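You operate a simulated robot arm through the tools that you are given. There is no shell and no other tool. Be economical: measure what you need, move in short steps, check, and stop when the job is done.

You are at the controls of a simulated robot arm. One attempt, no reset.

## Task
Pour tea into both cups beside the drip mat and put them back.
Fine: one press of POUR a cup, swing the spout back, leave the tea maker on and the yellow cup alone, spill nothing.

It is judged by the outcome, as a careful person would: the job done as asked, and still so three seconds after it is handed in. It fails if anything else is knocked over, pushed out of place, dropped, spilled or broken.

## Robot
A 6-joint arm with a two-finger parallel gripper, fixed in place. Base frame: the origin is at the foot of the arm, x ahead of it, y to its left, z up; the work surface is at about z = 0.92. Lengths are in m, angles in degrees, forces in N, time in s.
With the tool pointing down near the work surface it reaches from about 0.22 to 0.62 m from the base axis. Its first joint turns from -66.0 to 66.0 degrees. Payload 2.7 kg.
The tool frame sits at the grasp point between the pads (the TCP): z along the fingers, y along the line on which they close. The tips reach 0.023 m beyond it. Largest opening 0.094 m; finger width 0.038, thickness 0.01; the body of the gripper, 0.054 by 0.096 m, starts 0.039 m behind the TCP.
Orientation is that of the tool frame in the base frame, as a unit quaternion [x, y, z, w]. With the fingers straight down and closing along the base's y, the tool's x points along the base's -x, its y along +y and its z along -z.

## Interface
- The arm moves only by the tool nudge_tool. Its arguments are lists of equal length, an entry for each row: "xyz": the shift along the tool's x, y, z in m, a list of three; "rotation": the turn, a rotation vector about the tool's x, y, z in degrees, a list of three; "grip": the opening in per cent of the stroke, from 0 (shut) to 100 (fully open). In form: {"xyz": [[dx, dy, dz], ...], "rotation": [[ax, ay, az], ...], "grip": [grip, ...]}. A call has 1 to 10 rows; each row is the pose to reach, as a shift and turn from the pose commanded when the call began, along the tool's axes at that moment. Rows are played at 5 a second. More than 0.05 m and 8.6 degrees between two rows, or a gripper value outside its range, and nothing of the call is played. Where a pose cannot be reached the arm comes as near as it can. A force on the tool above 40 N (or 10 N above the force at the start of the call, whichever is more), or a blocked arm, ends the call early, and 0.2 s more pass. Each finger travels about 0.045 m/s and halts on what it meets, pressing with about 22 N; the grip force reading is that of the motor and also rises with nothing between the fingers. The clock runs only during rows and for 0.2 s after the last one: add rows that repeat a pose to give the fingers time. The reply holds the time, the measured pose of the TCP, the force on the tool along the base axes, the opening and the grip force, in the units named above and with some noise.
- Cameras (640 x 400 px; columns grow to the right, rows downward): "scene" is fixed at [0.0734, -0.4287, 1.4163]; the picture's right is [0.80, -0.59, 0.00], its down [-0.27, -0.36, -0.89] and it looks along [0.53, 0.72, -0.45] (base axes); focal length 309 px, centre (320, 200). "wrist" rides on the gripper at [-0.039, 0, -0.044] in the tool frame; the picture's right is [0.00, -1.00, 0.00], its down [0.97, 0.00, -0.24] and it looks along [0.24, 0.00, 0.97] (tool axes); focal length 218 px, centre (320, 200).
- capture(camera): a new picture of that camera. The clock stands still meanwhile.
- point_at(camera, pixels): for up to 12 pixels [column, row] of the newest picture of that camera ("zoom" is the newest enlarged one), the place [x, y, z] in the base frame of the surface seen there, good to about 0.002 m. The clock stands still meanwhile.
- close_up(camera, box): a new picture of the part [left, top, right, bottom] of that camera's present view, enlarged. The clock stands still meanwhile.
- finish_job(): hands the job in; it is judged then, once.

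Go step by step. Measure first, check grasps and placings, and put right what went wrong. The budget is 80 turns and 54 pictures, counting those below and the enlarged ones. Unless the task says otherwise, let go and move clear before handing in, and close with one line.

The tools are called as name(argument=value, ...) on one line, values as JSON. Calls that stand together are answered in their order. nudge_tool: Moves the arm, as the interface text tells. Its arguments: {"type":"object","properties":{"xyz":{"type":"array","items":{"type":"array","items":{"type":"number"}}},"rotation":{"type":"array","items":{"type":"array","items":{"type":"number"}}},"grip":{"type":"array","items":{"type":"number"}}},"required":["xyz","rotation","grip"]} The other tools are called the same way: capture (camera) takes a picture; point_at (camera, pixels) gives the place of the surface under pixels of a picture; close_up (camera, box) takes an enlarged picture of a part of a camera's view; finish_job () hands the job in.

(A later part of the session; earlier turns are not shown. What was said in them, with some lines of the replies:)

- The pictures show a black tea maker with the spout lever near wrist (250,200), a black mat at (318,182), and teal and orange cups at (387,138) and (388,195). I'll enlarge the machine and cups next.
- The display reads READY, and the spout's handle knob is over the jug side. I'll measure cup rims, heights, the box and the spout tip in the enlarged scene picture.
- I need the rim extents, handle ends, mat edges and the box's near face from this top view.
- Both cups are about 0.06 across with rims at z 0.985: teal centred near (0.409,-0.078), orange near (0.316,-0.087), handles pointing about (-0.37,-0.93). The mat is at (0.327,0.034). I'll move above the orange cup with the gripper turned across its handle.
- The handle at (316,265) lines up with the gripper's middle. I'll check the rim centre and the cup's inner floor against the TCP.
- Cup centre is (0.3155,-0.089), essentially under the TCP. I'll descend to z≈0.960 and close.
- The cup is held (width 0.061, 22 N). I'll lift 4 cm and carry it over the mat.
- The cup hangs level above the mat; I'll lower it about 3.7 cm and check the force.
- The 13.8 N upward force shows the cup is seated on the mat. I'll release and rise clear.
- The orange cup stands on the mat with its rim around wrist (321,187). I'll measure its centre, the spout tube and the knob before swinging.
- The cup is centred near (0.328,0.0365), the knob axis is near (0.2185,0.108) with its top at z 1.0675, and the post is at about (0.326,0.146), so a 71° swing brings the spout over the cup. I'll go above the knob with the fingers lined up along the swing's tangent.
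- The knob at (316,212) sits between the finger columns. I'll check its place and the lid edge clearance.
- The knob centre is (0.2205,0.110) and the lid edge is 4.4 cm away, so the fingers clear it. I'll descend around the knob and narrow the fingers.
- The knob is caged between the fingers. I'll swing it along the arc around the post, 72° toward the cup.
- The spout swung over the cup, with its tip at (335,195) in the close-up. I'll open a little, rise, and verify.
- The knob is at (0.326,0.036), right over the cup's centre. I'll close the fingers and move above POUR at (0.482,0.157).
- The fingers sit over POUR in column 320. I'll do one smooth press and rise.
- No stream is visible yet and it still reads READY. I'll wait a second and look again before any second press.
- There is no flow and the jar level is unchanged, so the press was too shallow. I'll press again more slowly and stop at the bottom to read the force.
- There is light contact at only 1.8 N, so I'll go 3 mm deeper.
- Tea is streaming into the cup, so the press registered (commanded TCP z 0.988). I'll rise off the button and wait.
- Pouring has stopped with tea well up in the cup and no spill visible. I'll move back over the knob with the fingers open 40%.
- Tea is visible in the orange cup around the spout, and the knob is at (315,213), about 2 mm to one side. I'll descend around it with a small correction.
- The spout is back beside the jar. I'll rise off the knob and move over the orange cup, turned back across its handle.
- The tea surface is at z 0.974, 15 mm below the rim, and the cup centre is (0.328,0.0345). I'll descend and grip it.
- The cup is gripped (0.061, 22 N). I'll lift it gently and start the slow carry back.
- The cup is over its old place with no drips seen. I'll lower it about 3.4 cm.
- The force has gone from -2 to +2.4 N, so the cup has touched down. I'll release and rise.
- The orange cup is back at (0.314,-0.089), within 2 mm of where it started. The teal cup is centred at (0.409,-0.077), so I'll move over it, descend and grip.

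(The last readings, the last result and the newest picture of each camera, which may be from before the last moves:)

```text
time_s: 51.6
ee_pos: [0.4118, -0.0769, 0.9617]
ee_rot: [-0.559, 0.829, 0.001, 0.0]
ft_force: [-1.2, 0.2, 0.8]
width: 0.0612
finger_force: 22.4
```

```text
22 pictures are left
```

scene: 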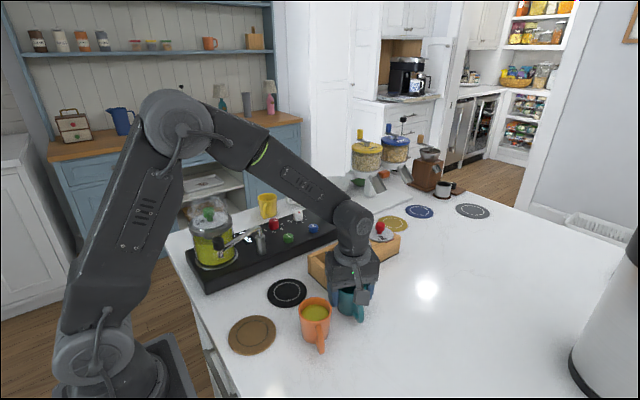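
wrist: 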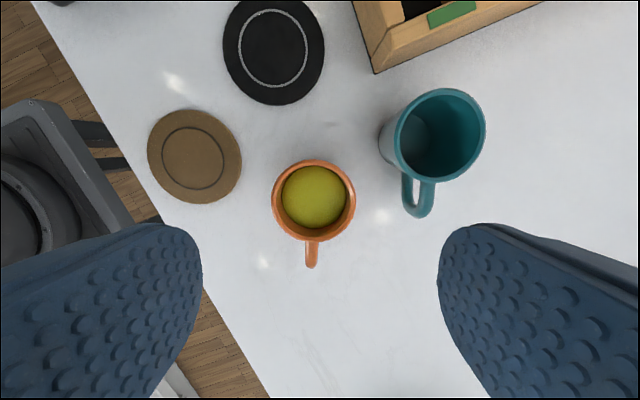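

The teal cup is gripped. I'll lift it 7 cm, clear of the box corner, and carry it over the mat.

nudge_tool(xyz=[[0, 0, -0.015], [0, 0, -0.035], [0, 0, -0.055], [0, 0, -0.07], [-0.0122, 0.0197, -0.07], [-0.0244, 0.0393, -0.07], [-0.0366, 0.059, -0.07], [-0.0487, 0.0787, -0.07], [-0.0622, 0.1003, -0.07], [-0.0731, 0.118, -0.07]], rotation=[[0, 0, 0], [0, 0, 0], [0, 0, 0], [0, 0, 0], [0, 0, 0], [0, 0, 0], [0, 0, 0], [0, 0, 0], [0, 0, 0], [0, 0, 0]], grip=[50, 50, 50, 50, 50, 50, 50, 50, 50, 50])

nudge_tool(xyz=[[0, 0, 0.015], [0, 0, 0.03], [0, 0, 0.045], [0, 0, 0.056], [0, 0, 0.062], [0, 0, 0.065], [0, 0, 0.066]], rotation=[[0, 0, 0], [0, 0, 0], [0, 0, 0], [0, 0, 0], [0, 0, 0], [0, 0, 0], [0, 0, 0]], grip=[50, 50, 50, 50, 50, 50, 50])

close_up(camera="scene", box=[180, 180, 400, 360])

```text
time_s: 53.8
ee_pos: [0.3263, 0.0371, 1.031]
ee_rot: [-0.559, 0.829, 0.0, 0.0]
ft_force: [0.7, 0.0, -2.0]
width: 0.0613
finger_force: 21.7
```

```text
time_s: 55.4
ee_pos: [0.3278, 0.036, 0.9651]
ee_rot: [-0.559, 0.829, 0.001, 0.001]
ft_force: [0.2, 0.2, -0.3]
width: 0.0615
finger_force: 22.2
```

```text
2.22 times, centred on (290, 270) of scene
```

zoom: 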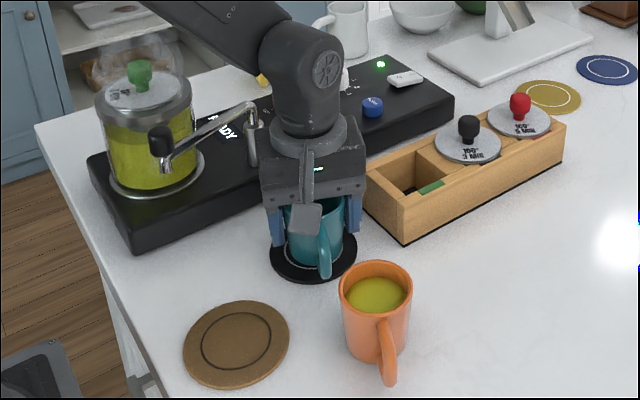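

The force is back near zero, so the cup is just touching. I'll go down 1 mm more to be sure, then release and rise.

nudge_tool(xyz=[[0, 0, 0.001], [0, 0, 0.001], [0, 0, 0.001], [0, 0, 0.001], [0, 0, -0.015], [0, 0, -0.04], [0, 0, -0.075], [0, 0, -0.11], [0, 0, -0.145], [0, 0, -0.18]], rotation=[[0, 0, 0], [0, 0, 0], [0, 0, 0], [0, 0, 0], [0, 0, 0], [0, 0, 0], [0, 0, 0], [0, 0, 0], [0, 0, 0], [0, 0, 0]], grip=[50, 66, 76, 86, 86, 86, 86, 86, 86, 86])

capture(camera="wrist")

```text
time_s: 57.6
ee_pos: [0.328, 0.0348, 1.1433]
ee_rot: [-0.559, 0.829, 0.001, 0.001]
ft_force: [0.2, 0.5, 0.6]
width: 0.0809
finger_force: 0.1
```

```text
20 pictures are left
```

wrist: 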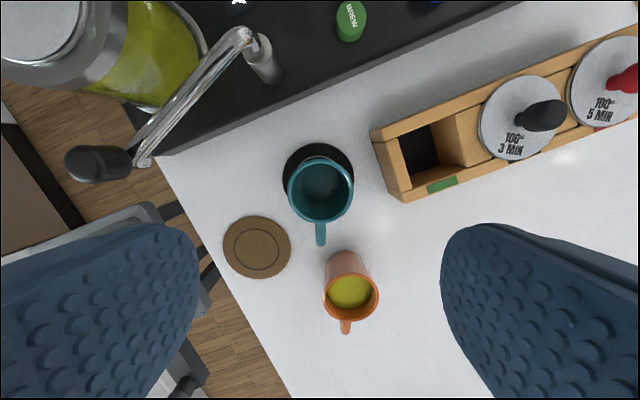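

The teal cup is on the mat around (320,190). I'll check its centre and the knob.

point_at(camera="wrist", pixels=[[289, 190], [352, 190], [320, 161], [320, 220], [82, 163], [70, 160], [92, 163], [82, 150], [82, 176]])

```text
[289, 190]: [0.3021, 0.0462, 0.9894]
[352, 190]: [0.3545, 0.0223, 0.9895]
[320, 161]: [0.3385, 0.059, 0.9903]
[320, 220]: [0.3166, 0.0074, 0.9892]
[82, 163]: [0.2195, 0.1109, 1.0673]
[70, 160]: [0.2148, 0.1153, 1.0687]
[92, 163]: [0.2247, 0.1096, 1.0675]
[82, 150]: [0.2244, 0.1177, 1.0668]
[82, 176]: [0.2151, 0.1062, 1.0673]
```

The cup centre is (0.328,0.034) and the knob is at (0.220,0.112). I'll go above the knob, then down around it.

nudge_tool(xyz=[[-0.0045, 0.0183, 0], [-0.0089, 0.0366, 0], [-0.0134, 0.0549, 0], [-0.0179, 0.0732, 0], [-0.0224, 0.0915, 0], [-0.0268, 0.1098, 0], [-0.0313, 0.1281, 0], [-0.0313, 0.1281, 0]], rotation=[[0, 0, 7], [0, 0, 14], [0, 0, 21], [0, 0, 28], [0, 0, 35], [0, 0, 42], [0, 0, 48.5], [0, 0, 48.5]], grip=[84, 70, 60, 50, 45, 45, 45, 45])

capture(camera="wrist")

```text
time_s: 59.4
ee_pos: [0.221, 0.1138, 1.1452]
ee_rot: [-0.17, 0.985, 0.001, 0.002]
ft_force: [-0.5, 0.1, -0.2]
width: 0.0424
finger_force: 0.1
```

```text
19 pictures are left
```

wrist: 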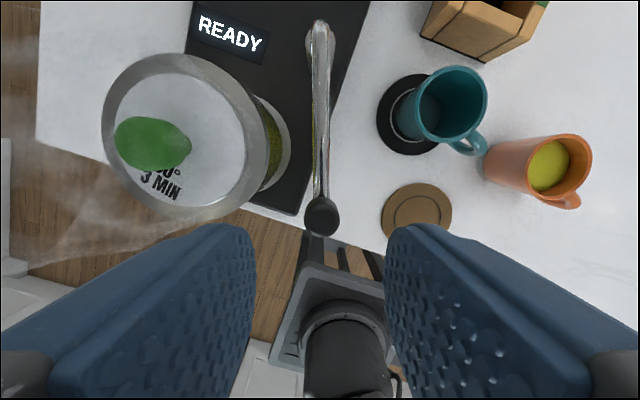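

The knob at (321,213) is centred. I'll descend, cage it, and swing it to the cup.

nudge_tool(xyz=[[0, 0, 0.015], [0, 0, 0.03], [0, 0, 0.045], [0, 0, 0.06], [0, 0, 0.073], [0, 0, 0.073], [0, 0, 0.073]], rotation=[[0, 0, 0], [0, 0, 0], [0, 0, 0], [0, 0, 0], [0, 0, 0], [0, 0, 0], [0, 0, 0]], grip=[45, 45, 45, 45, 45, 30, 28])

nudge_tool(xyz=[[-0.0005, -0.0142, 0], [-0.0028, -0.0284, 0], [-0.0069, -0.042, 0], [-0.0127, -0.0551, 0], [-0.0201, -0.0673, 0], [-0.0291, -0.0784, 0], [-0.0393, -0.0883, 0], [-0.0508, -0.0968, 0], [-0.0633, -0.1038, 0], [-0.0765, -0.1091, 0]], rotation=[[0, 0, -7.35], [0, 0, -14.7], [0, 0, -22.05], [0, 0, -29.4], [0, 0, -36.75], [0, 0, -44.1], [0, 0, -51.45], [0, 0, -58.8], [0, 0, -66.15], [0, 0, -73.5]], grip=[28, 28, 28, 28, 28, 28, 28, 28, 28, 28])

nudge_tool(xyz=[[0, 0, 0], [0, 0, -0.015], [0, 0, -0.035], [0, 0, -0.06], [0, 0, -0.08], [0, 0, -0.1]], rotation=[[0, 0, 0], [0, 0, 0], [0, 0, 0], [0, 0, 0], [0, 0, 0], [0, 0, 0]], grip=[36, 36, 36, 36, 36, 36])

capture(camera="wrist")

```text
time_s: 61.0
ee_pos: [0.2202, 0.1141, 1.0707]
ee_rot: [-0.17, 0.985, 0.001, 0.001]
ft_force: [-0.1, -0.5, 1.3]
width: 0.0262
finger_force: 0.1
```

```text
time_s: 63.2
ee_pos: [0.3285, 0.0349, 1.0709]
ee_rot: [0.726, -0.688, -0.001, 0.0]
ft_force: [-6.3, 1.4, -0.9]
width: 0.0292
finger_force: 3.3
```

```text
time_s: 64.6
ee_pos: [0.3289, 0.0361, 1.1716]
ee_rot: [0.726, -0.687, 0.0, -0.001]
ft_force: [0.1, -0.3, 0.5]
width: 0.0336
finger_force: 0.0
```

```text
18 pictures are left
```

wrist: 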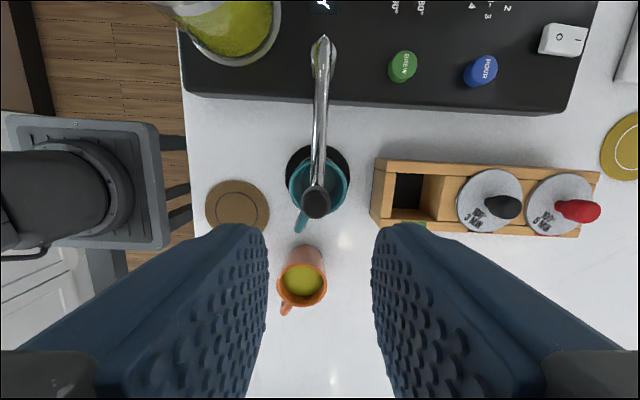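

The spout is over the teal cup, apparently at its stop with the knob at (316,205). I'll close the fingers and go above POUR.

point_at(camera="wrist", pixels=[[316, 200], [482, 68], [345, 190], [290, 185]])

nudge_tool(xyz=[[-0.0143, -0.02, 0], [-0.0285, -0.0399, 0], [-0.0428, -0.0599, 0], [-0.0571, -0.0799, 0], [-0.0713, -0.0998, 0], [-0.0856, -0.1198, 0], [-0.0998, -0.1397, 0], [-0.1141, -0.1597, 0.03], [-0.1141, -0.1597, 0.07], [-0.1141, -0.1597, 0.11]], rotation=[[0, 0, 0], [0, 0, 0], [0, 0, 0], [0, 0, 0], [0, 0, 0], [0, 0, 0], [0, 0, 0], [0, 0, 0], [0, 0, 0], [0, 0, 0]], grip=[20, 0, 0, 0, 0, 0, 0, 0, 0, 0])

close_up(camera="scene", box=[180, 180, 380, 310])

```text
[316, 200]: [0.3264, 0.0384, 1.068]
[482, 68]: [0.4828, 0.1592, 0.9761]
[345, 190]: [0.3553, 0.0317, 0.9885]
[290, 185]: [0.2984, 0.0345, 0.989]
```

```text
time_s: 66.8
ee_pos: [0.4831, 0.1593, 1.0632]
ee_rot: [0.727, -0.687, 0.001, -0.001]
ft_force: [0.5, 0.0, 0.5]
width: 0.0
finger_force: 21.5
```

```text
3.08 times, centred on (280, 245) of scene
```

zoom: 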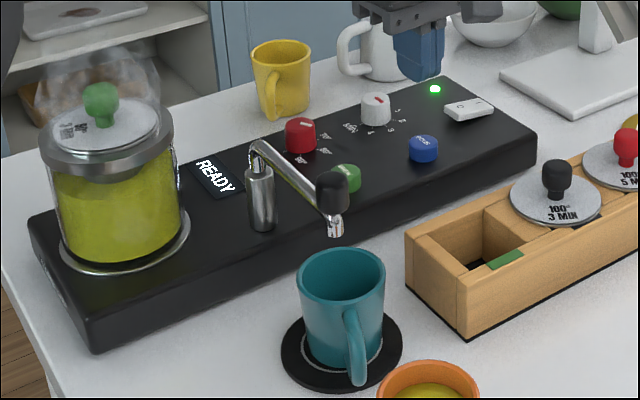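

The spout is over the teal cup. I'll make one press to the depth that worked before, then stop there to read.

nudge_tool(xyz=[[0, 0, 0.025], [0, 0, 0.05], [0, 0, 0.062], [0, 0, 0.068], [0, 0, 0.072], [0, 0, 0.0745]], rotation=[[0, 0, 0], [0, 0, 0], [0, 0, 0], [0, 0, 0], [0, 0, 0], [0, 0, 0]], grip=[0, 0, 0, 0, 0, 0])

close_up(camera="scene", box=[180, 180, 380, 310])

```text
time_s: 68.2
ee_pos: [0.4823, 0.1589, 0.9886]
ee_rot: [0.726, -0.688, -0.001, -0.001]
ft_force: [-0.9, -1.7, 3.3]
width: 0.0
finger_force: 21.9
```

```text
3.08 times, centred on (280, 245) of scene
```

zoom: 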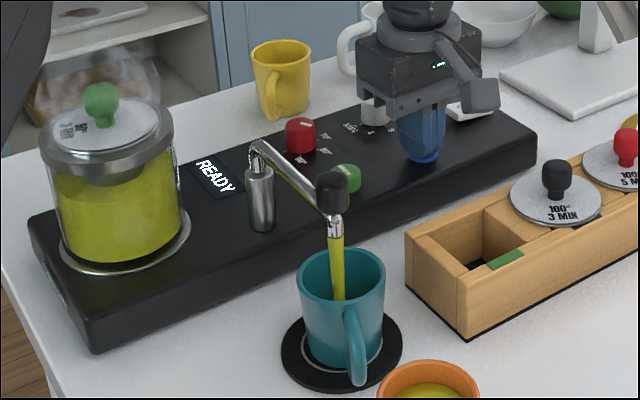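

Tea is streaming into the teal cup. I'll rise off the button and wait.

nudge_tool(xyz=[[0, 0, -0.015], [0, 0, -0.04], [0, 0, -0.07], [0, 0, -0.1], [0, 0, -0.13], [0, 0, -0.15], [0, 0, -0.15], [0, 0, -0.15], [0, 0, -0.15], [0, 0, -0.15]], rotation=[[0, 0, 0], [0, 0, 0], [0, 0, 0], [0, 0, 0], [0, 0, 0], [0, 0, 0], [0, 0, 0], [0, 0, 0], [0, 0, 0], [0, 0, 0]], grip=[0, 0, 0, 0, 0, 0, 0, 0, 0, 0])

close_up(camera="scene", box=[180, 180, 380, 310])

```text
time_s: 70.4
ee_pos: [0.4831, 0.1572, 1.1375]
ee_rot: [0.726, -0.688, 0.0, -0.002]
ft_force: [-0.7, 0.1, 0.1]
width: 0.0
finger_force: 22.5
```

```text
3.08 times, centred on (280, 245) of scene
```

zoom: 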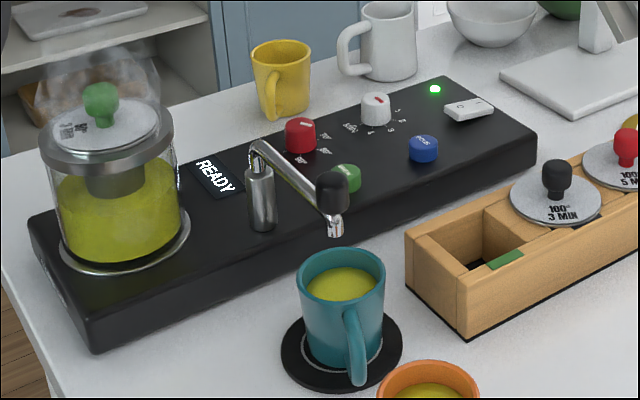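

The teal cup is filled, the flow has stopped and nothing has spilled. I'll return over the knob and cage it.

nudge_tool(xyz=[[0.0142, 0.0203, 0], [0.0284, 0.0407, 0], [0.0426, 0.061, 0], [0.0568, 0.0813, 0], [0.071, 0.1017, 0], [0.0852, 0.122, 0], [0.0994, 0.1424, 0], [0.1136, 0.1627, 0], [0.1136, 0.1627, 0]], rotation=[[0, 0, 0], [0, 0, 0], [0, 0, 0], [0, 0, 0], [0, 0, 0], [0, 0, 0], [0, 0, 0], [0, 0, 0], [0, 0, 0]], grip=[0, 0, 0, 10, 20, 30, 40, 42, 42])

capture(camera="wrist")

```text
time_s: 72.4
ee_pos: [0.3256, 0.0363, 1.1381]
ee_rot: [0.726, -0.688, 0.0, -0.002]
ft_force: [-0.6, -0.2, 0.1]
width: 0.0394
finger_force: 0.0
```

```text
14 pictures are left
```

wrist: 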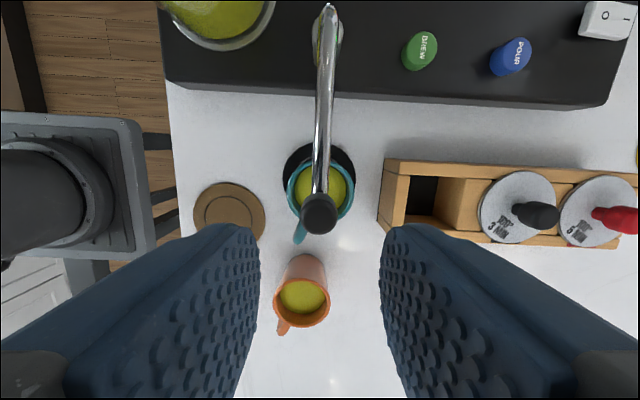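

The knob at (319,213) is centred. I'll descend, cage it, swing it back, then rise.

nudge_tool(xyz=[[0, 0, 0.015], [0, 0, 0.03], [0, 0, 0.045], [0, 0, 0.058], [0, 0, 0.0655], [0, 0, 0.0655], [0, 0, 0.0655]], rotation=[[0, 0, 0], [0, 0, 0], [0, 0, 0], [0, 0, 0], [0, 0, 0], [0, 0, 0], [0, 0, 0]], grip=[42, 42, 42, 42, 42, 30, 28])

nudge_tool(xyz=[[-0.0017, 0.0139, 0], [-0.0051, 0.0275, 0], [-0.0102, 0.0406, 0], [-0.017, 0.0529, 0], [-0.0252, 0.0643, 0], [-0.0347, 0.0746, 0], [-0.0456, 0.0835, 0], [-0.0574, 0.091, 0], [-0.0701, 0.0969, 0], [-0.0835, 0.1013, 0]], rotation=[[0, 0, 7.25], [0, 0, 14.5], [0, 0, 21.75], [0, 0, 29], [0, 0, 36.25], [0, 0, 43.5], [0, 0, 50.75], [0, 0, 58], [0, 0, 65.25], [0, 0, 72.5]], grip=[28, 28, 28, 28, 28, 28, 28, 28, 28, 28])

close_up(camera="scene", box=[180, 180, 380, 310])

```text
time_s: 74.0
ee_pos: [0.3257, 0.0363, 1.0726]
ee_rot: [0.726, -0.688, 0.0, -0.001]
ft_force: [-1.1, -0.7, 0.5]
width: 0.0267
finger_force: 0.0
```

```text
time_s: 76.2
ee_pos: [0.2216, 0.113, 1.073]
ee_rot: [-0.178, 0.984, 0.001, 0.001]
ft_force: [0.2, -0.2, 0.0]
width: 0.0264
finger_force: 0.1
```

```text
3.08 times, centred on (280, 245) of scene
```

zoom: 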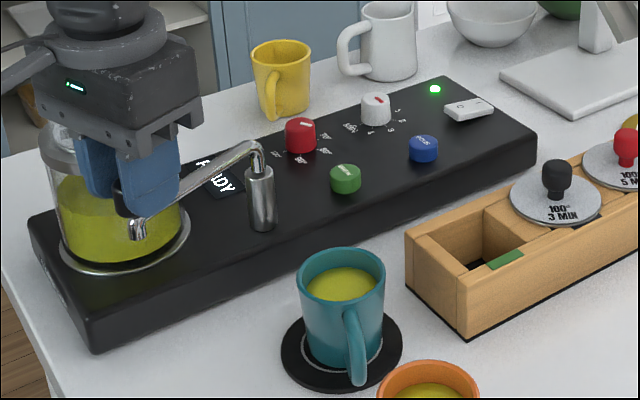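

The spout is back to its parked side. I'll rise and move over the teal cup.

nudge_tool(xyz=[[0, 0, 0], [0, 0, -0.03], [0, 0, -0.07], [-0.0105, -0.016, -0.09], [-0.021, -0.032, -0.09], [-0.0315, -0.048, -0.09], [-0.042, -0.064, -0.09], [-0.0525, -0.08, -0.09], [-0.063, -0.096, -0.09], [-0.0735, -0.112, -0.09]], rotation=[[0, 0, 0], [0, 0, 0], [0, 0, 0], [0, 0, -7], [0, 0, -14], [0, 0, -21], [0, 0, -28], [0, 0, -35], [0, 0, -42], [0, 0, -47.5]], grip=[38, 38, 38, 40, 50, 60, 70, 80, 86, 86])

capture(camera="wrist")

```text
time_s: 78.4
ee_pos: [0.3292, 0.034, 1.1614]
ee_rot: [-0.56, 0.828, 0.0, 0.002]
ft_force: [-0.5, 0.5, 0.2]
width: 0.0809
finger_force: 0.0
```

```text
12 pictures are left
```

wrist: 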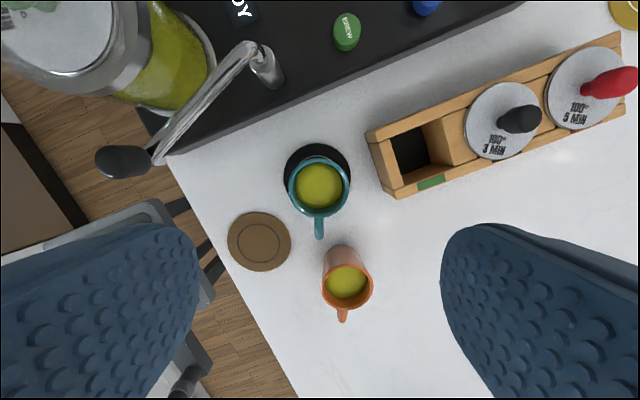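

The teal cup is centred at (319,187) with the gripper. I'll descend and grip it.

nudge_tool(xyz=[[0, 0, 0.025], [0, 0, 0.05], [0, 0, 0.075], [0, 0, 0.1], [0, 0, 0.125], [0, 0, 0.15], [0, 0, 0.17], [0, 0, 0.185], [0, 0, 0.196], [0, 0, 0.196]], rotation=[[0, 0, 0], [0, 0, 0], [0, 0, 0], [0, 0, 0], [0, 0, 0], [0, 0, 0], [0, 0, 0], [0, 0, 0], [0, 0, 0], [0, 0, 0]], grip=[86, 86, 86, 86, 86, 86, 86, 86, 86, 86])

nudge_tool(xyz=[[0, 0, 0], [0, 0, 0], [0, 0, 0], [0, 0, 0], [0, 0, 0], [0, 0, 0]], rotation=[[0, 0, 0], [0, 0, 0], [0, 0, 0], [0, 0, 0], [0, 0, 0], [0, 0, 0]], grip=[80, 74, 68, 62, 56, 50])

```text
time_s: 80.6
ee_pos: [0.328, 0.0359, 0.9655]
ee_rot: [-0.56, 0.828, 0.0, 0.001]
ft_force: [0.3, 0.3, -0.1]
width: 0.0806
finger_force: 0.0
```

```text
time_s: 82.0
ee_pos: [0.3278, 0.0365, 0.9665]
ee_rot: [-0.56, 0.829, 0.0, 0.001]
ft_force: [-0.1, -0.6, 0.8]
width: 0.0615
finger_force: 22.0
```

The teal cup is gripped. I'll lift it slowly 7 cm and carry it back smoothly in two stages.

nudge_tool(xyz=[[0, 0, -0.003], [0, 0, -0.01], [0, 0, -0.019], [0, 0, -0.03], [0, 0, -0.041], [0, 0, -0.052], [0, 0, -0.061], [0, 0, -0.067], [0, 0, -0.07]], rotation=[[0, 0, 0], [0, 0, 0], [0, 0, 0], [0, 0, 0], [0, 0, 0], [0, 0, 0], [0, 0, 0], [0, 0, 0], [0, 0, 0]], grip=[50, 50, 50, 50, 50, 50, 50, 50, 50])

nudge_tool(xyz=[[0.0015, -0.0023, 0], [0.0051, -0.0082, 0], [0.0102, -0.0164, 0], [0.016, -0.0257, 0], [0.0218, -0.035, 0], [0.0277, -0.0444, 0], [0.0328, -0.0526, 0], [0.0357, -0.0572, 0], [0.0364, -0.0584, 0]], rotation=[[0, 0, 0], [0, 0, 0], [0, 0, 0], [0, 0, 0], [0, 0, 0], [0, 0, 0], [0, 0, 0], [0, 0, 0], [0, 0, 0]], grip=[50, 50, 50, 50, 50, 50, 50, 50, 50])

nudge_tool(xyz=[[0.0015, -0.0023, 0], [0.0051, -0.0082, 0], [0.0102, -0.0164, 0], [0.016, -0.0257, 0], [0.0218, -0.035, 0], [0.0277, -0.0444, 0], [0.0328, -0.0526, 0], [0.0357, -0.0572, 0], [0.0364, -0.0584, 0]], rotation=[[0, 0, 0], [0, 0, 0], [0, 0, 0], [0, 0, 0], [0, 0, 0], [0, 0, 0], [0, 0, 0], [0, 0, 0], [0, 0, 0]], grip=[50, 50, 50, 50, 50, 50, 50, 50, 50])

close_up(camera="scene", box=[220, 200, 420, 370])

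```text
time_s: 84.0
ee_pos: [0.3281, 0.0339, 1.0352]
ee_rot: [-0.56, 0.829, 0.0, 0.001]
ft_force: [-0.5, -0.3, -2.9]
width: 0.0614
finger_force: 21.7
```

```text
time_s: 86.0
ee_pos: [0.3692, -0.0204, 1.0357]
ee_rot: [-0.56, 0.829, 0.0, 0.001]
ft_force: [0.0, -0.1, -2.2]
width: 0.0614
finger_force: 22.3
```

```text
time_s: 88.0
ee_pos: [0.4088, -0.0774, 1.0355]
ee_rot: [-0.56, 0.829, 0.0, 0.001]
ft_force: [0.3, 0.0, -2.3]
width: 0.0613
finger_force: 22.1
```

```text
2.35 times, centred on (320, 285) of scene
```

zoom: 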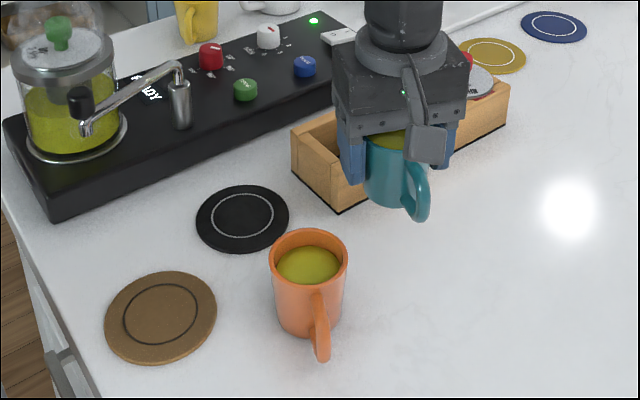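

The cup is above its original place with no drips visible. I'll lower it about 7.4 cm.

nudge_tool(xyz=[[0, 0, 0.003], [0, 0, 0.012], [0, 0, 0.024], [0, 0, 0.037], [0, 0, 0.05], [0, 0, 0.061], [0, 0, 0.068], [0, 0, 0.072], [0, 0, 0.0735], [0, 0, 0.0745]], rotation=[[0, 0, 0], [0, 0, 0], [0, 0, 0], [0, 0, 0], [0, 0, 0], [0, 0, 0], [0, 0, 0], [0, 0, 0], [0, 0, 0], [0, 0, 0]], grip=[50, 50, 50, 50, 50, 50, 50, 50, 50, 50])

```text
time_s: 90.2
ee_pos: [0.4089, -0.0767, 0.9609]
ee_rot: [-0.56, 0.829, 0.001, 0.001]
ft_force: [-2.7, 0.0, 1.5]
width: 0.0615
finger_force: 21.9
```

The force has reversed to +1.5 N, so the cup is down. I'll release and rise clear.

nudge_tool(xyz=[[0, 0, 0], [0, 0, 0], [0, 0, 0], [0, 0, -0.01], [0, 0, -0.03], [0, 0, -0.05], [0, 0, -0.08], [0, 0, -0.11], [0, 0, -0.15], [0, 0, -0.19]], rotation=[[0, 0, 0], [0, 0, 0], [0, 0, 0], [0, 0, 0], [0, 0, 0], [0, 0, 0], [0, 0, 0], [0, 0, 0], [0, 0, 0], [0, 0, 0]], grip=[66, 76, 84, 84, 84, 84, 84, 84, 84, 84])

capture(camera="wrist")

capture(camera="scene")

```text
time_s: 92.4
ee_pos: [0.409, -0.0757, 1.1525]
ee_rot: [-0.559, 0.829, 0.001, 0.002]
ft_force: [-0.3, -0.7, -0.5]
width: 0.0793
finger_force: 0.0
```

```text
10 pictures are left
```

wrist: 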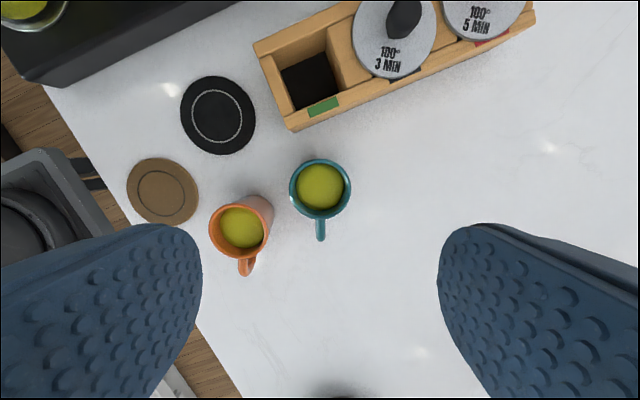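

```text
9 pictures are left
```

scene: 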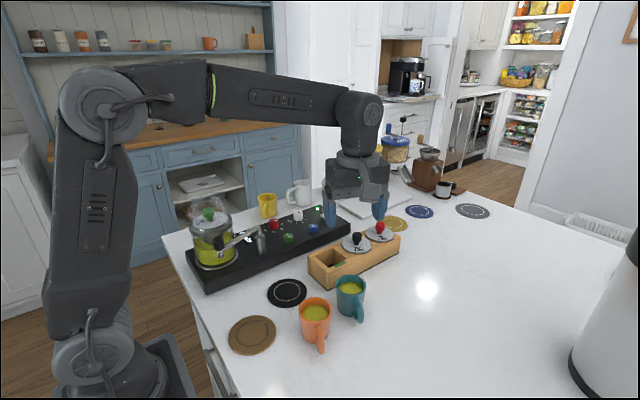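

Both cups stand filled in their original places at scene (315,315) and (350,295). The spout is parked, the power light is on, the yellow cup is untouched and nothing is spilled, so I'll hand in.

finish_job()

```text
The job is handed in.
```

Both cups are filled and back in place, the spout is parked, the tea maker is still on, and nothing was spilled; POUR ran once for each cup, though my first push for the orange cup was too light to register and I pressed again.
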